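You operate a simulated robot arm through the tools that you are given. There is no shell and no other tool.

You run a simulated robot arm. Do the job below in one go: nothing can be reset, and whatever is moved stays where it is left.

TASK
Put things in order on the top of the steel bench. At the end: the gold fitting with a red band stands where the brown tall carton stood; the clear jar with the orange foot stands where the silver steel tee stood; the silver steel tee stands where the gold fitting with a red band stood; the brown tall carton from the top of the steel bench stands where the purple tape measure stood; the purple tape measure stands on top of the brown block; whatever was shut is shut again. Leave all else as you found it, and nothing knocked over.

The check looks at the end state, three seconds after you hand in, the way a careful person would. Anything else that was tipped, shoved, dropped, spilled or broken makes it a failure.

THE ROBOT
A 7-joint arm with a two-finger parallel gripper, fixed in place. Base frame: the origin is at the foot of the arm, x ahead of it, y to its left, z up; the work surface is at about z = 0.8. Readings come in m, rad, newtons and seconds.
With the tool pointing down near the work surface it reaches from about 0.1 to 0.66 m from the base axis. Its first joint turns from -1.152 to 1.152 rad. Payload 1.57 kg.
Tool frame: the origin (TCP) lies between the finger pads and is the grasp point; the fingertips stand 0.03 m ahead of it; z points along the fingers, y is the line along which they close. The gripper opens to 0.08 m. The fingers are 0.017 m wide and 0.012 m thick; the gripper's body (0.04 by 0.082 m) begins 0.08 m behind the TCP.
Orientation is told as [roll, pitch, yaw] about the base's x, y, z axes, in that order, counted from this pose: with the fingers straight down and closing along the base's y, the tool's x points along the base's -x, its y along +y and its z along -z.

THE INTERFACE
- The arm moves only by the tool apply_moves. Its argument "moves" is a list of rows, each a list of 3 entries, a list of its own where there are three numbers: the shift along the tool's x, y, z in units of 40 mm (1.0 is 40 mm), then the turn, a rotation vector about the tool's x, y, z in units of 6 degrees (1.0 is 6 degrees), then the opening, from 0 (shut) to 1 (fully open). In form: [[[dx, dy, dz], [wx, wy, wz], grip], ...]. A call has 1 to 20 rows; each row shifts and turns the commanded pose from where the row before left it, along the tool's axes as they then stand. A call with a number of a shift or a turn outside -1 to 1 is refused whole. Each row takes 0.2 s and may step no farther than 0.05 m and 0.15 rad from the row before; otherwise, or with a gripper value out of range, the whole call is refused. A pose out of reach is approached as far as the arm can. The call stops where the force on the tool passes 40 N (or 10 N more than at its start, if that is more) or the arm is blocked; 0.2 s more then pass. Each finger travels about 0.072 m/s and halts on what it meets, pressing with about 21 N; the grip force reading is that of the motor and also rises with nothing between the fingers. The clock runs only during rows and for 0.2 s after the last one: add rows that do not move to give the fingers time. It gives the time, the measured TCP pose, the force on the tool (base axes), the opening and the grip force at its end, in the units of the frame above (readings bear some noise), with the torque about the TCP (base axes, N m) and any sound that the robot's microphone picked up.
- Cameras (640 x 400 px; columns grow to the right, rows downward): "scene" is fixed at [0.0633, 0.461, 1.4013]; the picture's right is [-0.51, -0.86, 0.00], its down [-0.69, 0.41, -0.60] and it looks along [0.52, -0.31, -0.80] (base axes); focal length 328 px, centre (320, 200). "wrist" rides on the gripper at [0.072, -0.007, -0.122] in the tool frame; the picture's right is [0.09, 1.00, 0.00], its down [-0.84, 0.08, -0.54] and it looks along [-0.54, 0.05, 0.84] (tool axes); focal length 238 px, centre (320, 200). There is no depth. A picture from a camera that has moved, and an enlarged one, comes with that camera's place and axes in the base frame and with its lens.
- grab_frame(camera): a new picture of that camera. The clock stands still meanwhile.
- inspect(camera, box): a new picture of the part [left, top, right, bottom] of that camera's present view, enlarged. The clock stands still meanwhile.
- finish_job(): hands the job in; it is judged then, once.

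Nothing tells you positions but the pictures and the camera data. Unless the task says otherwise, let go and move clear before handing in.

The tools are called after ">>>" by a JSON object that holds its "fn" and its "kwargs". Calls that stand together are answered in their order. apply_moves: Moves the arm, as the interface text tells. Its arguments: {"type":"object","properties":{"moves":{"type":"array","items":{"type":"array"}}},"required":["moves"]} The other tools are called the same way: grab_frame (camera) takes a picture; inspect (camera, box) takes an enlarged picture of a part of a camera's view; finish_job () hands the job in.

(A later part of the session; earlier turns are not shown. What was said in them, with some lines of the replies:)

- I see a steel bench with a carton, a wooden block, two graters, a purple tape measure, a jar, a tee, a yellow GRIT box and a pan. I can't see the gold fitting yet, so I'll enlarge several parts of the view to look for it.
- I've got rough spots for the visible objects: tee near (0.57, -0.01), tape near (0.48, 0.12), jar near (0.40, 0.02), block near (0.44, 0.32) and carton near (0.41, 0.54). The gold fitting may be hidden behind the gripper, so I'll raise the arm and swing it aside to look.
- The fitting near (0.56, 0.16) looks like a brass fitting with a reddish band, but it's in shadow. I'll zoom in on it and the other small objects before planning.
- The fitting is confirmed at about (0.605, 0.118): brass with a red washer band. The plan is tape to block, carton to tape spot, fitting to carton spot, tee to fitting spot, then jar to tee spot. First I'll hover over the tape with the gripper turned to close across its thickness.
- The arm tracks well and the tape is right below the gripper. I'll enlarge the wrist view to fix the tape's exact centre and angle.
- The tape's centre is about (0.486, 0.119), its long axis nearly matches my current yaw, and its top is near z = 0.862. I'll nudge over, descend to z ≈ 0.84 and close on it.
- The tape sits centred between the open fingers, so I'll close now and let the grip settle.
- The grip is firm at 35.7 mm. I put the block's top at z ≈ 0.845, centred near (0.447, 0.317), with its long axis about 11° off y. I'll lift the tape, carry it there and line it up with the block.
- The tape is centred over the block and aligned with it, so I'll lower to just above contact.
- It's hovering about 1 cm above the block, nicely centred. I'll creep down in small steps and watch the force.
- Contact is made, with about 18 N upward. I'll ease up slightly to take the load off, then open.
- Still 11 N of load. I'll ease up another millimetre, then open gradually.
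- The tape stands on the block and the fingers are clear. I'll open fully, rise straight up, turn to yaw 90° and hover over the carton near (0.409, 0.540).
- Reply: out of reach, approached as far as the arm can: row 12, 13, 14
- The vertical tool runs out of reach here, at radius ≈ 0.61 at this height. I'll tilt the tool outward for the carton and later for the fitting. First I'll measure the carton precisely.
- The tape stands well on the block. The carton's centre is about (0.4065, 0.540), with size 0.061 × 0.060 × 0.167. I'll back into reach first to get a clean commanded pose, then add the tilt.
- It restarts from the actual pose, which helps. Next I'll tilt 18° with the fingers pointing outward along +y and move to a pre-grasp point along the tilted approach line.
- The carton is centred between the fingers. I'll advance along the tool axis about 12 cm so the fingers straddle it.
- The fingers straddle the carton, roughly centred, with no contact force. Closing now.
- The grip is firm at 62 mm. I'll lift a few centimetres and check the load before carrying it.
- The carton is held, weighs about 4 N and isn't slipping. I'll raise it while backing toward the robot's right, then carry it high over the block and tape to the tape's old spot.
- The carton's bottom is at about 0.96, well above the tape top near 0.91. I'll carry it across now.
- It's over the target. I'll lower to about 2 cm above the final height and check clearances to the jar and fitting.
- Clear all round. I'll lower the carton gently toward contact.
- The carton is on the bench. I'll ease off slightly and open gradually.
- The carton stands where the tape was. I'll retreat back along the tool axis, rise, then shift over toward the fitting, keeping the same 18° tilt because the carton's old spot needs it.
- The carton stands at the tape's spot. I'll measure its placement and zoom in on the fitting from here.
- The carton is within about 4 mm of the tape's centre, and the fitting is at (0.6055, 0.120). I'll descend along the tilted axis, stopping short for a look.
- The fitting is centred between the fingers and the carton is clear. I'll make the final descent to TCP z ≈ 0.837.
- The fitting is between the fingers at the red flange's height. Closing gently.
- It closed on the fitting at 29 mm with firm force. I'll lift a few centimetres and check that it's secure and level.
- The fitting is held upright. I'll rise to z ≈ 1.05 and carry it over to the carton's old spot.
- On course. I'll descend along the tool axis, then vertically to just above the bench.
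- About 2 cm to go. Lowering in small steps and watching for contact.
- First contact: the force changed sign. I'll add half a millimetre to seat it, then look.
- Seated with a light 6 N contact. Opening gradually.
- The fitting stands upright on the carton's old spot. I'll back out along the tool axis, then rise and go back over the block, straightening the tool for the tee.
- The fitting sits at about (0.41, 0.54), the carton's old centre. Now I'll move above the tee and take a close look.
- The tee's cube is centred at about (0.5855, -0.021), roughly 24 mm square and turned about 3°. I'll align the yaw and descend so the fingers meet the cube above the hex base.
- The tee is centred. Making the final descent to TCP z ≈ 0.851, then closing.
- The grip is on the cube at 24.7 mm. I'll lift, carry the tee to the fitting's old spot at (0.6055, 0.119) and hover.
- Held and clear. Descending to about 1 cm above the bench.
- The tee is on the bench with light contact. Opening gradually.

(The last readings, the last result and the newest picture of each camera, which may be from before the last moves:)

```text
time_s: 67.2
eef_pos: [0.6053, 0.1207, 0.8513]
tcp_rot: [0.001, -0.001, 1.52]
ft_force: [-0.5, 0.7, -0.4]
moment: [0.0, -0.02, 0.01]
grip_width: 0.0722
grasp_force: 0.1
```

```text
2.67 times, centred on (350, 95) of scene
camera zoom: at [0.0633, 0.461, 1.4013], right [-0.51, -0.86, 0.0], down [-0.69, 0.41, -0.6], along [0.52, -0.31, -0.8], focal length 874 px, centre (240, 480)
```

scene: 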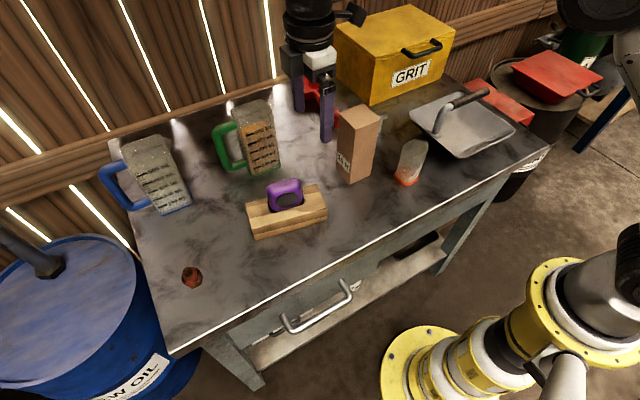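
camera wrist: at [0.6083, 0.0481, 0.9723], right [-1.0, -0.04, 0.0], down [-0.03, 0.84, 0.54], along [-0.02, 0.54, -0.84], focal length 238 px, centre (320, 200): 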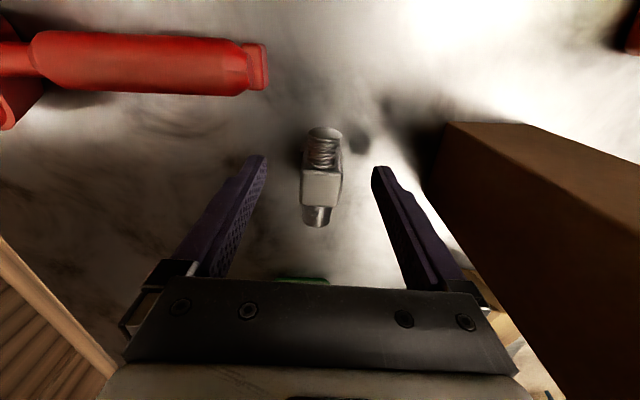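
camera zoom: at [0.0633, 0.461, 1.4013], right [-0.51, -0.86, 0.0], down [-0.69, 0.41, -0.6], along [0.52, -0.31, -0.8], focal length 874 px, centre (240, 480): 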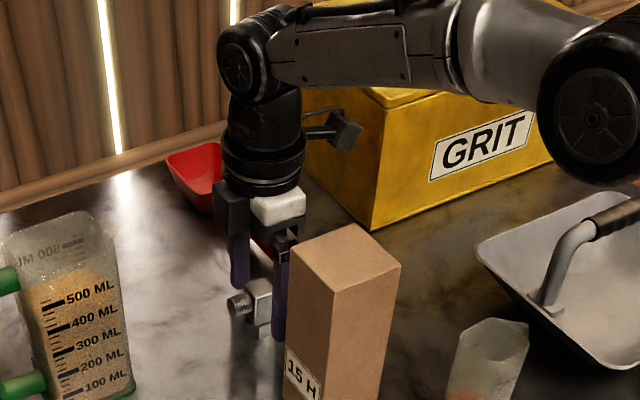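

The tee stands at the fitting's old spot. I'll rise straight up, slide clear of the carton along -y, then go over the jar.

>>> {"fn": "apply_moves", "kwargs": {"moves": [[[0, 0, -0.4], [0, 0, 0], 0.95], [[0, 0, -1], [0, 0, 0], 1], [[0, 0, -1], [0, 0, 0], 1], [[0, 0, -1], [0, 0, 0], 1], [[0, 0, -0.3], [0, 0, 0], 1], [[0.925, 0, 0], [0, 0, 0], 1], [[0.925, 0, 0], [0, 0, 0], 1], [[0.925, 0, 0], [0, 0, 0], 1], [[0.925, 0, 0], [0, 0, 0], 1], [[0, 0, 0], [0, 0, -0.5], 1], [[-0.167, 0.8025, -0.208], [0, 0, 0], 1], [[-0.167, 0.8025, -0.208], [0, 0, 0], 1], [[-0.167, 0.8025, -0.208], [0, 0, 0], 1], [[-0.167, 0.8025, -0.208], [0, 0, 0], 1], [[-0.167, 0.8025, -0.208], [0, 0, 0], 1], [[-0.167, 0.8025, -0.208], [0, 0, 0], 1], [[0, 0, 0], [0, 0, 0], 1]]}}

>>> {"fn": "grab_frame", "kwargs": {"camera": "wrist"}}

>>> {"fn": "grab_frame", "kwargs": {"camera": "scene"}}

```text
time_s: 70.8
eef_pos: [0.4038, 0.013, 1.0466]
tcp_rot: [0.001, 0.0, 1.57]
ft_force: [0.2, 0.4, 0.1]
moment: [-0.04, -0.01, -0.01]
grip_width: 0.0799
grasp_force: 0.2
```

```text
taken
camera wrist: at [0.4109, -0.0581, 1.1678], right [-1.0, -0.09, 0.0], down [-0.08, 0.84, 0.54], along [-0.05, 0.54, -0.84], focal length 238 px, centre (320, 200)
```

wrist: 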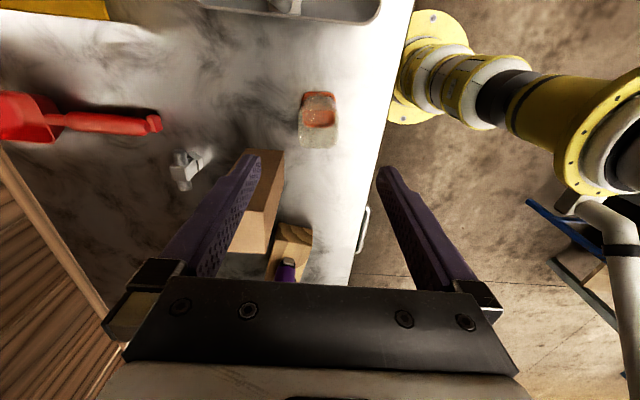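

```text
taken
```

scene: 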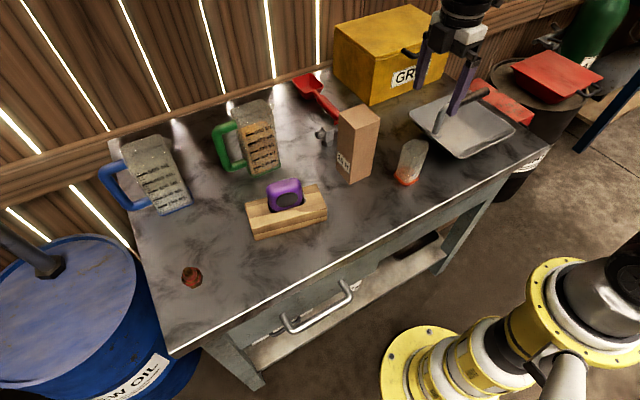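

>>> {"fn": "inspect", "kwargs": {"camera": "wrist", "box": [270, 75, 370, 165]}}

>>> {"fn": "inspect", "kwargs": {"camera": "wrist", "box": [150, 120, 250, 210]}}

>>> {"fn": "inspect", "kwargs": {"camera": "scene", "box": [295, 100, 365, 170]}}

```text
4.44 times, centred on (320, 120) of wrist
camera zoom: at [0.4109, -0.0581, 1.1678], right [-1.0, -0.09, 0.0], down [-0.08, 0.84, 0.54], along [-0.05, 0.54, -0.84], focal length 1059 px, centre (320, 556)
```

zoom: 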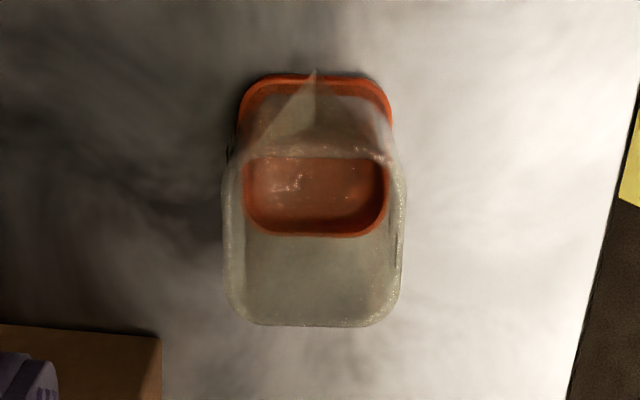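

```text
4.44 times, centred on (200, 165) of wrist
camera zoom: at [0.4109, -0.0581, 1.1678], right [-1.0, -0.09, 0.0], down [-0.08, 0.84, 0.54], along [-0.05, 0.54, -0.84], focal length 1059 px, centre (853, 356)
```

zoom: 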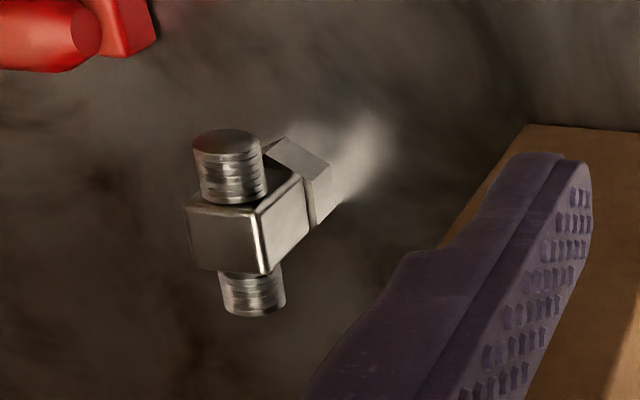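

```text
5.71 times, centred on (330, 135) of scene
camera zoom: at [0.0633, 0.461, 1.4013], right [-0.51, -0.86, 0.0], down [-0.69, 0.41, -0.6], along [0.52, -0.31, -0.8], focal length 1874 px, centre (263, 571)
```

zoom: 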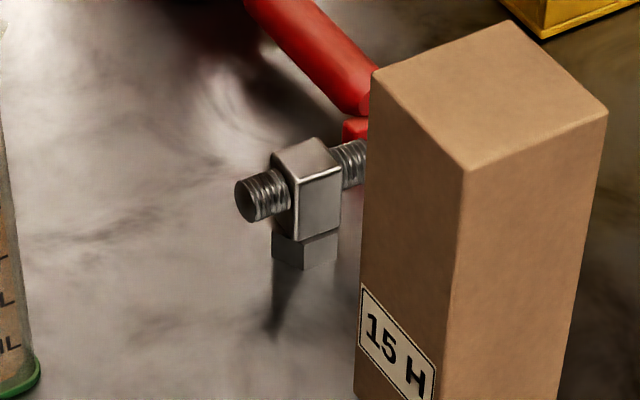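

The tee stands upright at its new spot. The jar's centre is about (0.4055, 0.015) and it's turned roughly 5°. I'll align the yaw and come down to just above its rim for a check.

>>> {"fn": "apply_moves", "kwargs": {"moves": [[[-0.05, -0.04, 0], [0, 0, -0.85], 1], [[0, 0, 0.9], [0, 0, 0], 1], [[0, 0, 0.9], [0, 0, 0], 1], [[0, 0, 0.7], [0, 0, 0], 1], [[0, 0, 0], [0, 0, 0], 1]]}}

>>> {"fn": "grab_frame", "kwargs": {"camera": "wrist"}}

>>> {"fn": "inspect", "kwargs": {"camera": "scene", "box": [350, 80, 470, 200]}}

```text
time_s: 72.0
eef_pos: [0.4076, 0.0138, 0.9461]
tcp_rot: [-0.001, -0.001, 1.659]
ft_force: [-0.2, -0.2, -0.4]
moment: [0.02, 0.02, -0.02]
grip_width: 0.08
grasp_force: 0.1
```

```text
taken
camera wrist: at [0.4208, -0.0573, 1.0676], right [-0.98, -0.18, 0.0], down [-0.15, 0.83, 0.54], along [-0.1, 0.53, -0.84], focal length 238 px, centre (320, 200)
```

wrist: 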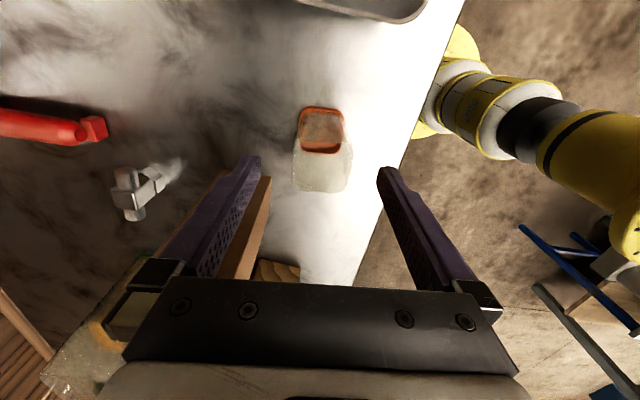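

```text
3.33 times, centred on (410, 140) of scene
camera zoom: at [0.0634, 0.461, 1.4013], right [-0.51, -0.86, 0.0], down [-0.69, 0.41, -0.6], along [0.52, -0.31, -0.8], focal length 1093 px, centre (20, 400)
```

zoom: 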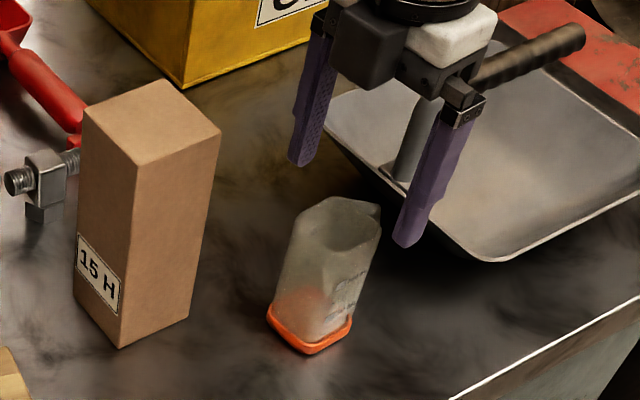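

The jar is centred between the fingers with ample clearance. Descending to TCP z ≈ 0.856 and then closing.

>>> {"fn": "apply_moves", "kwargs": {"moves": [[[-0.05, 0.03, 0.6], [0, 0, 0], 1], [[0, 0, 0.6], [0, 0, 0], 1], [[0, 0, 0.6], [0, 0, 0], 1], [[0, 0, 0.45], [0, 0, 0], 1], [[0, 0, 0], [0, 0, 0], 1]]}}

>>> {"fn": "grab_frame", "kwargs": {"camera": "wrist"}}

>>> {"fn": "inspect", "kwargs": {"camera": "scene", "box": [350, 80, 470, 200]}}

```text
time_s: 73.2
eef_pos: [0.4037, 0.0151, 0.8574]
tcp_rot: [0.0, 0.001, 1.662]
ft_force: [0.9, -0.2, 0.9]
moment: [0.02, -0.03, -0.02]
grip_width: 0.08
grasp_force: 0.1
```

```text
taken
camera wrist: at [0.4178, -0.056, 0.9789], right [-0.98, -0.18, 0.0], down [-0.15, 0.83, 0.54], along [-0.1, 0.53, -0.84], focal length 238 px, centre (320, 200)
```

wrist: 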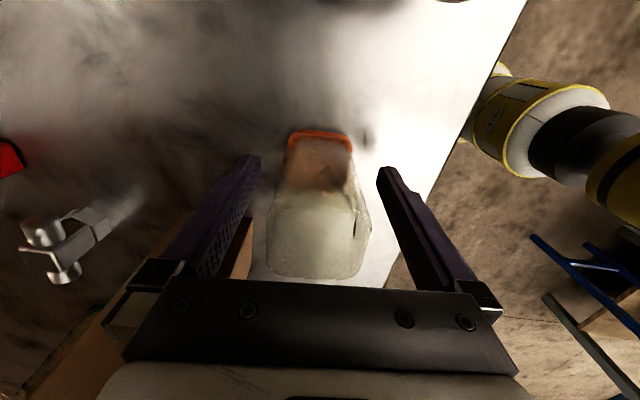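

```text
3.33 times, centred on (410, 140) of scene
camera zoom: at [0.0634, 0.461, 1.4013], right [-0.51, -0.86, 0.0], down [-0.69, 0.41, -0.6], along [0.52, -0.31, -0.8], focal length 1093 px, centre (20, 400)
```

zoom: 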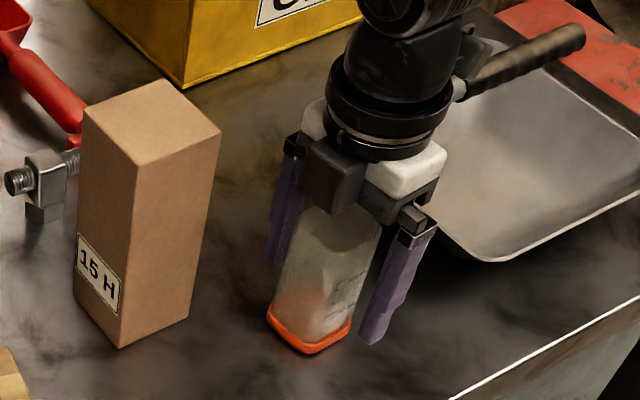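

>>> {"fn": "apply_moves", "kwargs": {"moves": [[[0, 0, 0], [0, 0, 0], 0.8], [[0, 0, 0], [0, 0, 0], 0.65], [[0, 0, 0], [0, 0, 0], 0.5], [[0, 0, 0], [0, 0, 0], 0.3], [[0, 0, 0], [0, 0, 0], 0], [[0, 0, 0], [0, 0, 0], 0]]}}

>>> {"fn": "grab_frame", "kwargs": {"camera": "wrist"}}

>>> {"fn": "inspect", "kwargs": {"camera": "scene", "box": [350, 80, 470, 200]}}

```text
time_s: 74.6
eef_pos: [0.4034, 0.0144, 0.8582]
tcp_rot: [0.0, -0.001, 1.662]
ft_force: [0.7, 0.1, 0.4]
moment: [-0.02, -0.05, -0.01]
grip_width: 0.0456
grasp_force: 21.0
```

```text
taken
camera wrist: at [0.4178, -0.0559, 0.9792], right [-0.98, -0.18, 0.0], down [-0.15, 0.83, 0.54], along [-0.1, 0.53, -0.84], focal length 238 px, centre (320, 200)
```

wrist: 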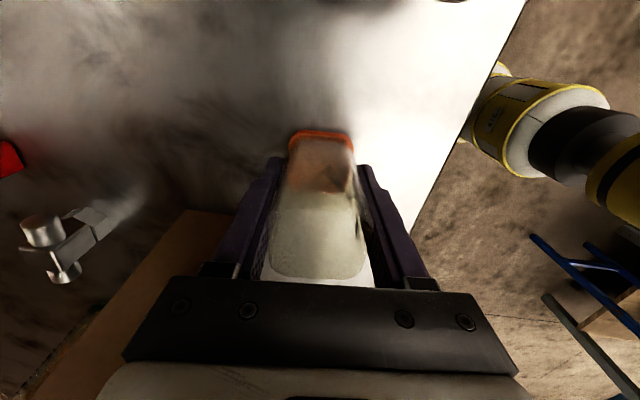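

```text
3.33 times, centred on (410, 140) of scene
camera zoom: at [0.0633, 0.461, 1.4013], right [-0.51, -0.86, 0.0], down [-0.69, 0.41, -0.6], along [0.52, -0.31, -0.8], focal length 1093 px, centre (20, 400)
```

zoom: 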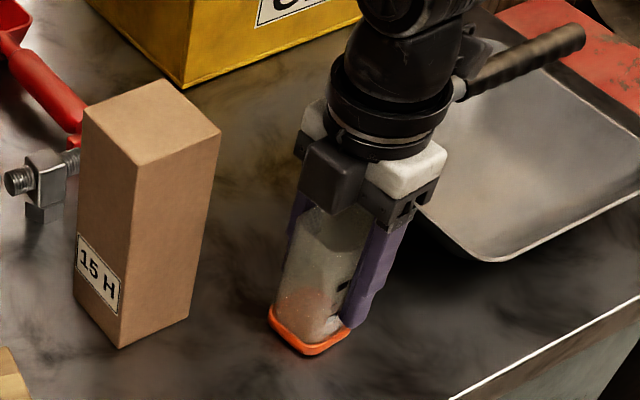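

A firm grip at 45.6 mm. I'll lift gently and carry the jar upright to the tee's old spot at (0.585, -0.022).

>>> {"fn": "apply_moves", "kwargs": {"moves": [[[0, 0, -0.25], [0, 0, 0], 0], [[0, 0, -0.5], [0, 0, 0], 0], [[0, 0, -0.6], [0, 0, 0], 0], [[0, 0, -0.6], [0, 0, 0], 0], [[0, 0, -0.25], [0, 0, 0], 0], [[0.168, -0.5525, 0], [0, 0, 0], 0], [[0.168, -0.5525, 0], [0, 0, 0], 0], [[0.168, -0.5525, 0], [0, 0, 0], 0], [[0.168, -0.5525, 0], [0, 0, 0], 0], [[0.168, -0.5525, 0], [0, 0, 0], 0], [[0.168, -0.5525, 0], [0, 0, 0], 0], [[0.168, -0.5525, 0], [0, 0, 0], 0], [[0.168, -0.5525, 0], [0, 0, 0], 0], [[0, 0, 0], [0, 0, 0], 0]]}}

>>> {"fn": "grab_frame", "kwargs": {"camera": "wrist"}}

>>> {"fn": "inspect", "kwargs": {"camera": "scene", "box": [310, 40, 470, 200]}}

```text
time_s: 77.6
eef_pos: [0.5865, -0.023, 0.9458]
tcp_rot: [0.001, 0.0, 1.659]
ft_force: [0.1, 0.2, -0.8]
moment: [0.0, 0.02, -0.02]
grip_width: 0.0455
grasp_force: 21.4
```

```text
taken
camera wrist: at [0.5992, -0.0936, 1.0682], right [-0.98, -0.18, 0.0], down [-0.15, 0.83, 0.54], along [-0.1, 0.53, -0.84], focal length 238 px, centre (320, 200)
```

wrist: 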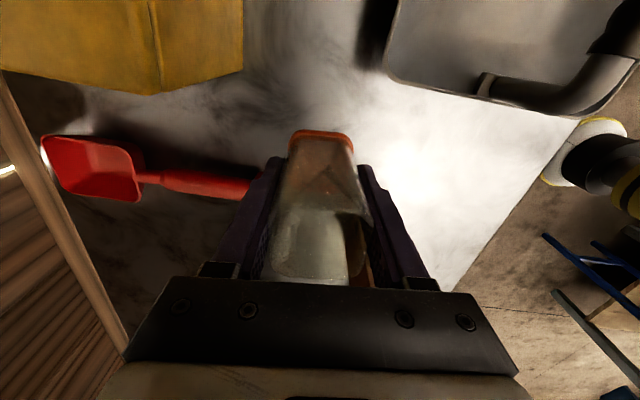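

```text
2.50 times, centred on (390, 120) of scene
camera zoom: at [0.0634, 0.461, 1.4013], right [-0.51, -0.86, 0.0], down [-0.69, 0.41, -0.6], along [0.52, -0.31, -0.8], focal length 820 px, centre (145, 400)
```

zoom: 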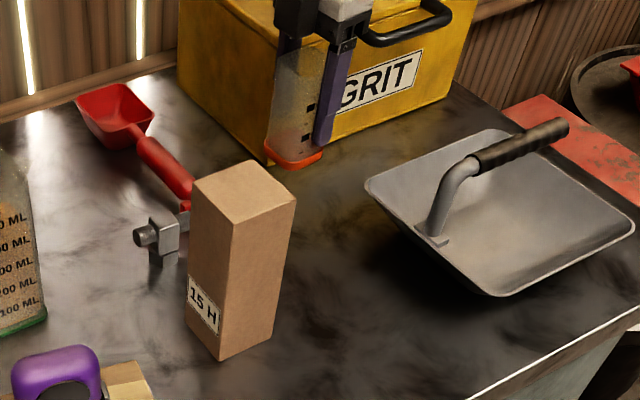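

The jar is over its target and level. Lowering to about 1 cm above the bench.

>>> {"fn": "apply_moves", "kwargs": {"moves": [[[0, 0, 0.5], [0, 0, 0], 0], [[0, 0, 0.5], [0, 0, 0], 0], [[0, 0, 0.5], [0, 0, 0], 0], [[0, 0, 0.35], [0, 0, 0], 0], [[0, 0, 0.12], [0, 0, 0], 0], [[0, 0, 0], [0, 0, 0], 0]]}}

>>> {"fn": "inspect", "kwargs": {"camera": "scene", "box": [310, 40, 470, 200]}}

```text
time_s: 79.0
eef_pos: [0.5851, -0.0214, 0.8678]
tcp_rot: [-0.001, 0.001, 1.658]
ft_force: [0.0, 0.5, -0.7]
moment: [0.01, -0.01, -0.01]
grip_width: 0.0455
grasp_force: 20.9
```

```text
2.50 times, centred on (390, 120) of scene
camera zoom: at [0.0634, 0.461, 1.4013], right [-0.51, -0.86, 0.0], down [-0.69, 0.41, -0.6], along [0.52, -0.31, -0.8], focal length 820 px, centre (145, 400)
```

zoom: 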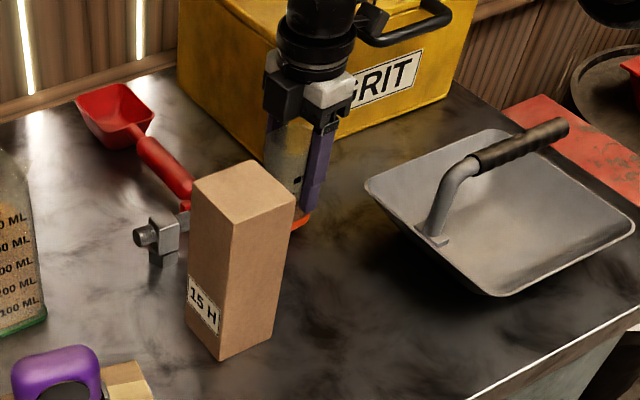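

>>> {"fn": "apply_moves", "kwargs": {"moves": [[[0, 0, 0.1], [0, 0, 0], 0], [[0, 0, 0.07], [0, 0, 0], 0], [[0, 0, 0], [0, 0, 0], 0]]}}

```text
time_s: 79.8
eef_pos: [0.5843, -0.0212, 0.8606]
tcp_rot: [0.0, 0.0, 1.659]
ft_force: [-1.0, 0.3, -0.5]
moment: [0.0, -0.03, -0.02]
grip_width: 0.0454
grasp_force: 20.8
```

>>> {"fn": "apply_moves", "kwargs": {"moves": [[[0, 0, 0.03], [0, 0, 0], 0], [[0, 0, 0.025], [0, 0, 0], 0], [[0, 0, 0], [0, 0, 0], 0]]}}

```text
time_s: 80.6
eef_pos: [0.5854, -0.0208, 0.8592]
tcp_rot: [-0.001, 0.001, 1.661]
ft_force: [-0.1, -0.5, 0.1]
moment: [0.02, 0.01, 0.01]
grip_width: 0.0456
grasp_force: 21.2
```

>>> {"fn": "apply_moves", "kwargs": {"moves": [[[0, 0, 0.02], [0, 0, 0], 0], [[0, 0, 0], [0, 0, 0], 0]]}}

```text
time_s: 81.2
eef_pos: [0.5843, -0.0197, 0.8581]
tcp_rot: [0.0, 0.0, 1.659]
ft_force: [-1.0, 0.5, 1.6]
moment: [-0.01, 0.08, 0.04]
grip_width: 0.0452
grasp_force: 21.4
```

>>> {"fn": "apply_moves", "kwargs": {"moves": [[[0, 0, 0.015], [0, 0, 0], 0], [[0, 0, 0], [0, 0, 0], 0]]}}

```text
time_s: 81.8
eef_pos: [0.5845, -0.0206, 0.8572]
tcp_rot: [-0.003, 0.0, 1.659]
ft_force: [0.9, 0.4, 5.9]
moment: [0.03, 0.08, -0.02]
grip_width: 0.0453
grasp_force: 21.1
```

The jar is seated with light contact. Opening gradually.

>>> {"fn": "apply_moves", "kwargs": {"moves": [[[0, 0, 0], [0, 0, 0], 0.57], [[0, 0, 0], [0, 0, 0], 0.62], [[0, 0, 0], [0, 0, 0], 0.7], [[0, 0, 0], [0, 0, 0], 0.85], [[0, 0, 0], [0, 0, 0], 1], [[0, 0, 0], [0, 0, 0], 1]]}}

>>> {"fn": "grab_frame", "kwargs": {"camera": "wrist"}}

>>> {"fn": "inspect", "kwargs": {"camera": "scene", "box": [310, 40, 470, 200]}}

```text
time_s: 83.2
eef_pos: [0.5846, -0.0208, 0.8557]
tcp_rot: [-0.001, -0.001, 1.66]
ft_force: [0.0, 0.4, -0.4]
moment: [-0.02, 0.01, 0.0]
grip_width: 0.0798
grasp_force: 0.1
```

```text
taken
camera wrist: at [0.5977, -0.0916, 0.9783], right [-0.98, -0.18, 0.0], down [-0.15, 0.83, 0.54], along [-0.1, 0.53, -0.84], focal length 238 px, centre (320, 200)
```

wrist: 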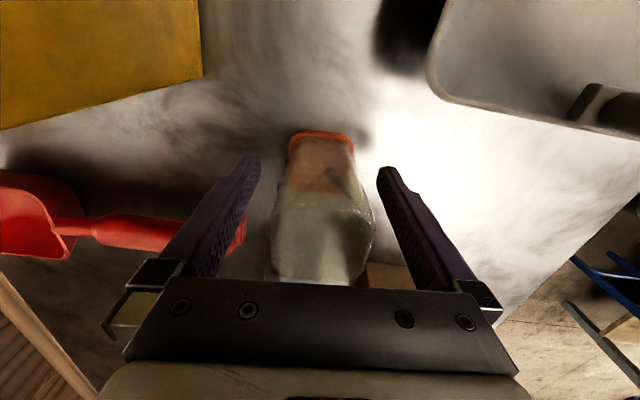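

```text
2.50 times, centred on (390, 120) of scene
camera zoom: at [0.0633, 0.461, 1.4013], right [-0.51, -0.86, 0.0], down [-0.69, 0.41, -0.6], along [0.52, -0.31, -0.8], focal length 820 px, centre (145, 400)
```

zoom: 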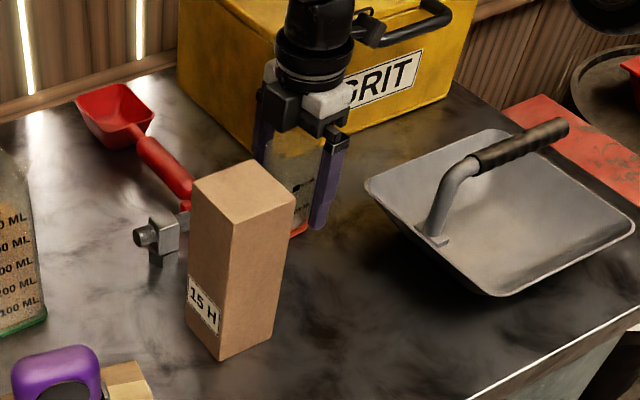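

The jar is released. I'll rise straight up and retreat over the front of the bench, then do a full check.

>>> {"fn": "apply_moves", "kwargs": {"moves": [[[0, 0, -0.3], [0, 0, 0], 1], [[0, 0, -0.8], [0, 0, 0], 1], [[0, 0, -1], [0, 0, 0], 1], [[0, 0, -1], [0, 0, 0], 1], [[0, 0, -1], [0, 0, 0], 1], [[0, 0, -0.8], [0, 0, 0], 1], [[0.3, 0.9, 0], [0, 0, 0], 1], [[0.3, 0.9, 0], [0, 0, 0], 1], [[0.3, 0.9, 0], [0, 0, 0], 1], [[0.3, 0.9, 0], [0, 0, 0], 1], [[0.3, 0.9, 0], [0, 0, 0], 1], [[0.3, 0.9, -0.3], [0, 0, 0], 1], [[0.3, 0.5, -0.5], [0, 0, 0], 1], [[0, 0, 0], [0, 0, 0], 1]]}}

>>> {"fn": "grab_frame", "kwargs": {"camera": "scene"}}

>>> {"fn": "grab_frame", "kwargs": {"camera": "wrist"}}

>>> {"fn": "inspect", "kwargs": {"camera": "scene", "box": [290, 70, 450, 200]}}

>>> {"fn": "inspect", "kwargs": {"camera": "scene", "box": [100, 80, 340, 310]}}

```text
time_s: 86.2
eef_pos: [0.3573, -0.1223, 1.0853]
tcp_rot: [-0.001, -0.001, 1.661]
ft_force: [0.2, -0.2, -0.6]
moment: [0.03, 0.01, 0.03]
grip_width: 0.0798
grasp_force: 0.1
```

```text
taken
```

scene: 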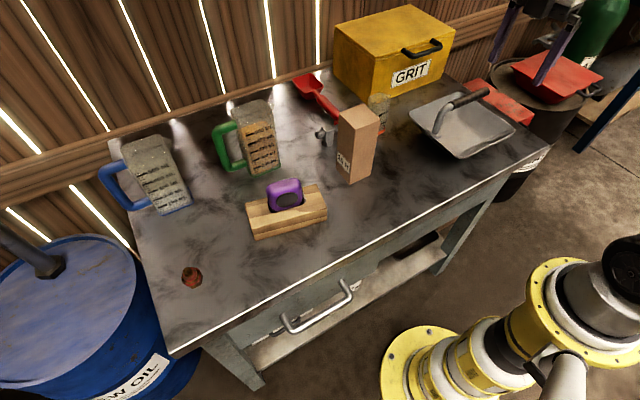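

```text
taken
camera wrist: at [0.371, -0.1949, 1.2073], right [-0.98, -0.18, 0.0], down [-0.15, 0.83, 0.54], along [-0.1, 0.53, -0.84], focal length 238 px, centre (320, 200)
```

wrist: 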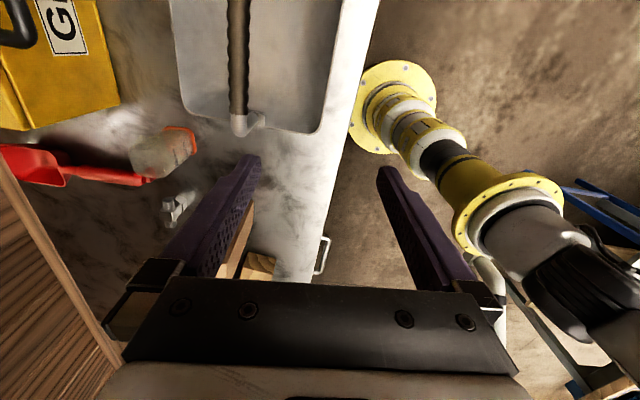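

```text
3.08 times, centred on (370, 135) of scene
camera zoom: at [0.0633, 0.461, 1.4013], right [-0.51, -0.86, 0.0], down [-0.69, 0.41, -0.6], along [0.52, -0.31, -0.8], focal length 1009 px, centre (166, 400)
```

zoom: 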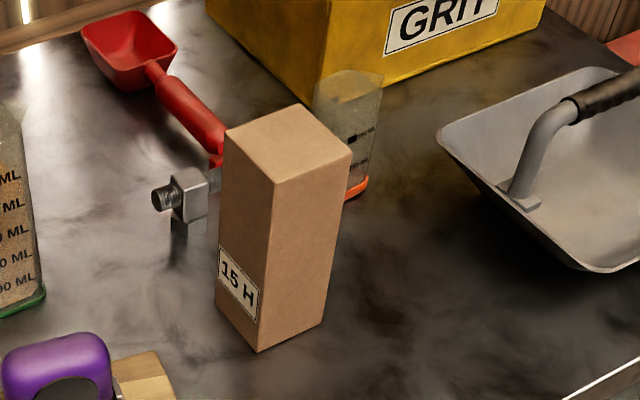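

```text
1.74 times, centred on (220, 195) of scene
camera zoom: at [0.0633, 0.461, 1.4013], right [-0.51, -0.86, 0.0], down [-0.69, 0.41, -0.6], along [0.52, -0.31, -0.8], focal length 570 px, centre (494, 209)
```

zoom: 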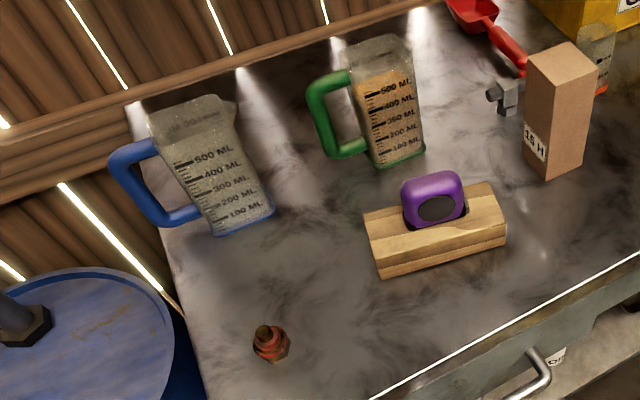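

Everything appears in place. One last close look from the wrist at the jar and tee to confirm they're upright.

>>> {"fn": "inspect", "kwargs": {"camera": "wrist", "box": [110, 100, 270, 240]}}

>>> {"fn": "inspect", "kwargs": {"camera": "scene", "box": [350, 80, 410, 140]}}

>>> {"fn": "inspect", "kwargs": {"camera": "scene", "box": [235, 160, 340, 250]}}

```text
2.86 times, centred on (190, 170) of wrist
camera zoom: at [0.371, -0.1949, 1.2073], right [-0.98, -0.18, 0.0], down [-0.15, 0.83, 0.54], along [-0.1, 0.53, -0.84], focal length 681 px, centre (691, 286)
```

zoom: 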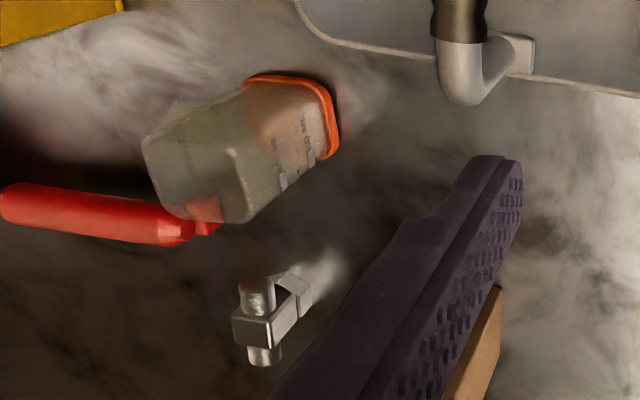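

```text
6.67 times, centred on (380, 110) of scene
camera zoom: at [0.0633, 0.461, 1.4013], right [-0.51, -0.86, 0.0], down [-0.69, 0.41, -0.6], along [0.52, -0.31, -0.8], focal length 2186 px, centre (-80, 800)
```

zoom: 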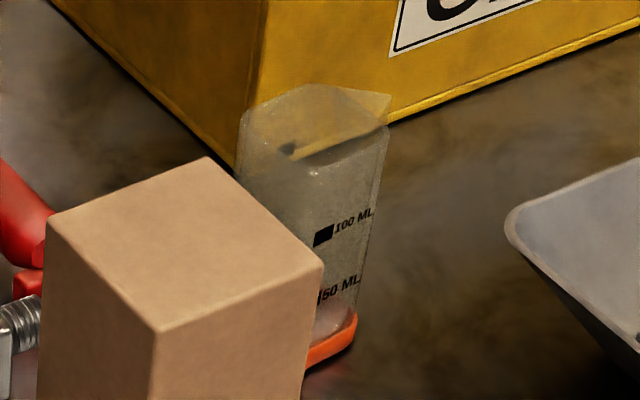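

```text
4.44 times, centred on (288, 205) of scene
camera zoom: at [0.0633, 0.461, 1.4013], right [-0.51, -0.86, 0.0], down [-0.69, 0.41, -0.6], along [0.52, -0.31, -0.8], focal length 1457 px, centre (464, 178)
```

zoom: 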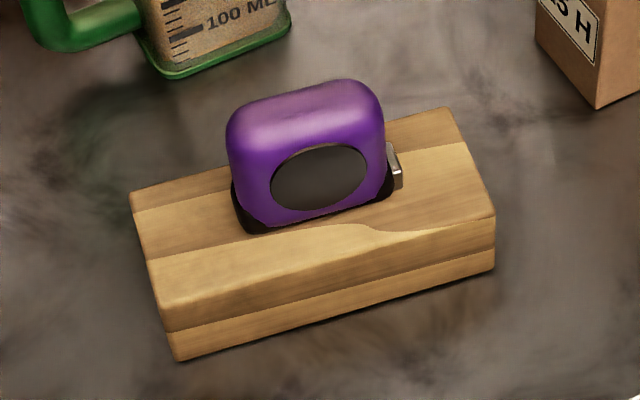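

All five objects stand upright where they belong, I opened nothing so the drawer and box are still shut, and the gripper is empty and clear. Handing in the job.

>>> {"fn": "finish_job", "kwargs": {}}

```text
The job is handed in.
```

I moved all five objects to the spots you named and handed the job in. In the last pictures everything was upright and nothing else looked moved. I haven't seen the result of the check.

| Object | Where it stands now |
|---|---|
| Purple tape measure | On top of the brown block, lined up with its length |
| Brown tall carton | Where the tape measure stood, within about 5 mm |
| Gold fitting with the red band | Where the carton stood, within about 1 cm |
| Silver steel tee | Where the gold fitting stood |
| Clear jar with the orange foot | Where the steel tee stood |

The tee and jar were set down within a few millimetres of their targets, going by the arm's position readings.

I never opened the drawer or the GRIT box, so both are still shut. The gripper is empty and clear of the bench.
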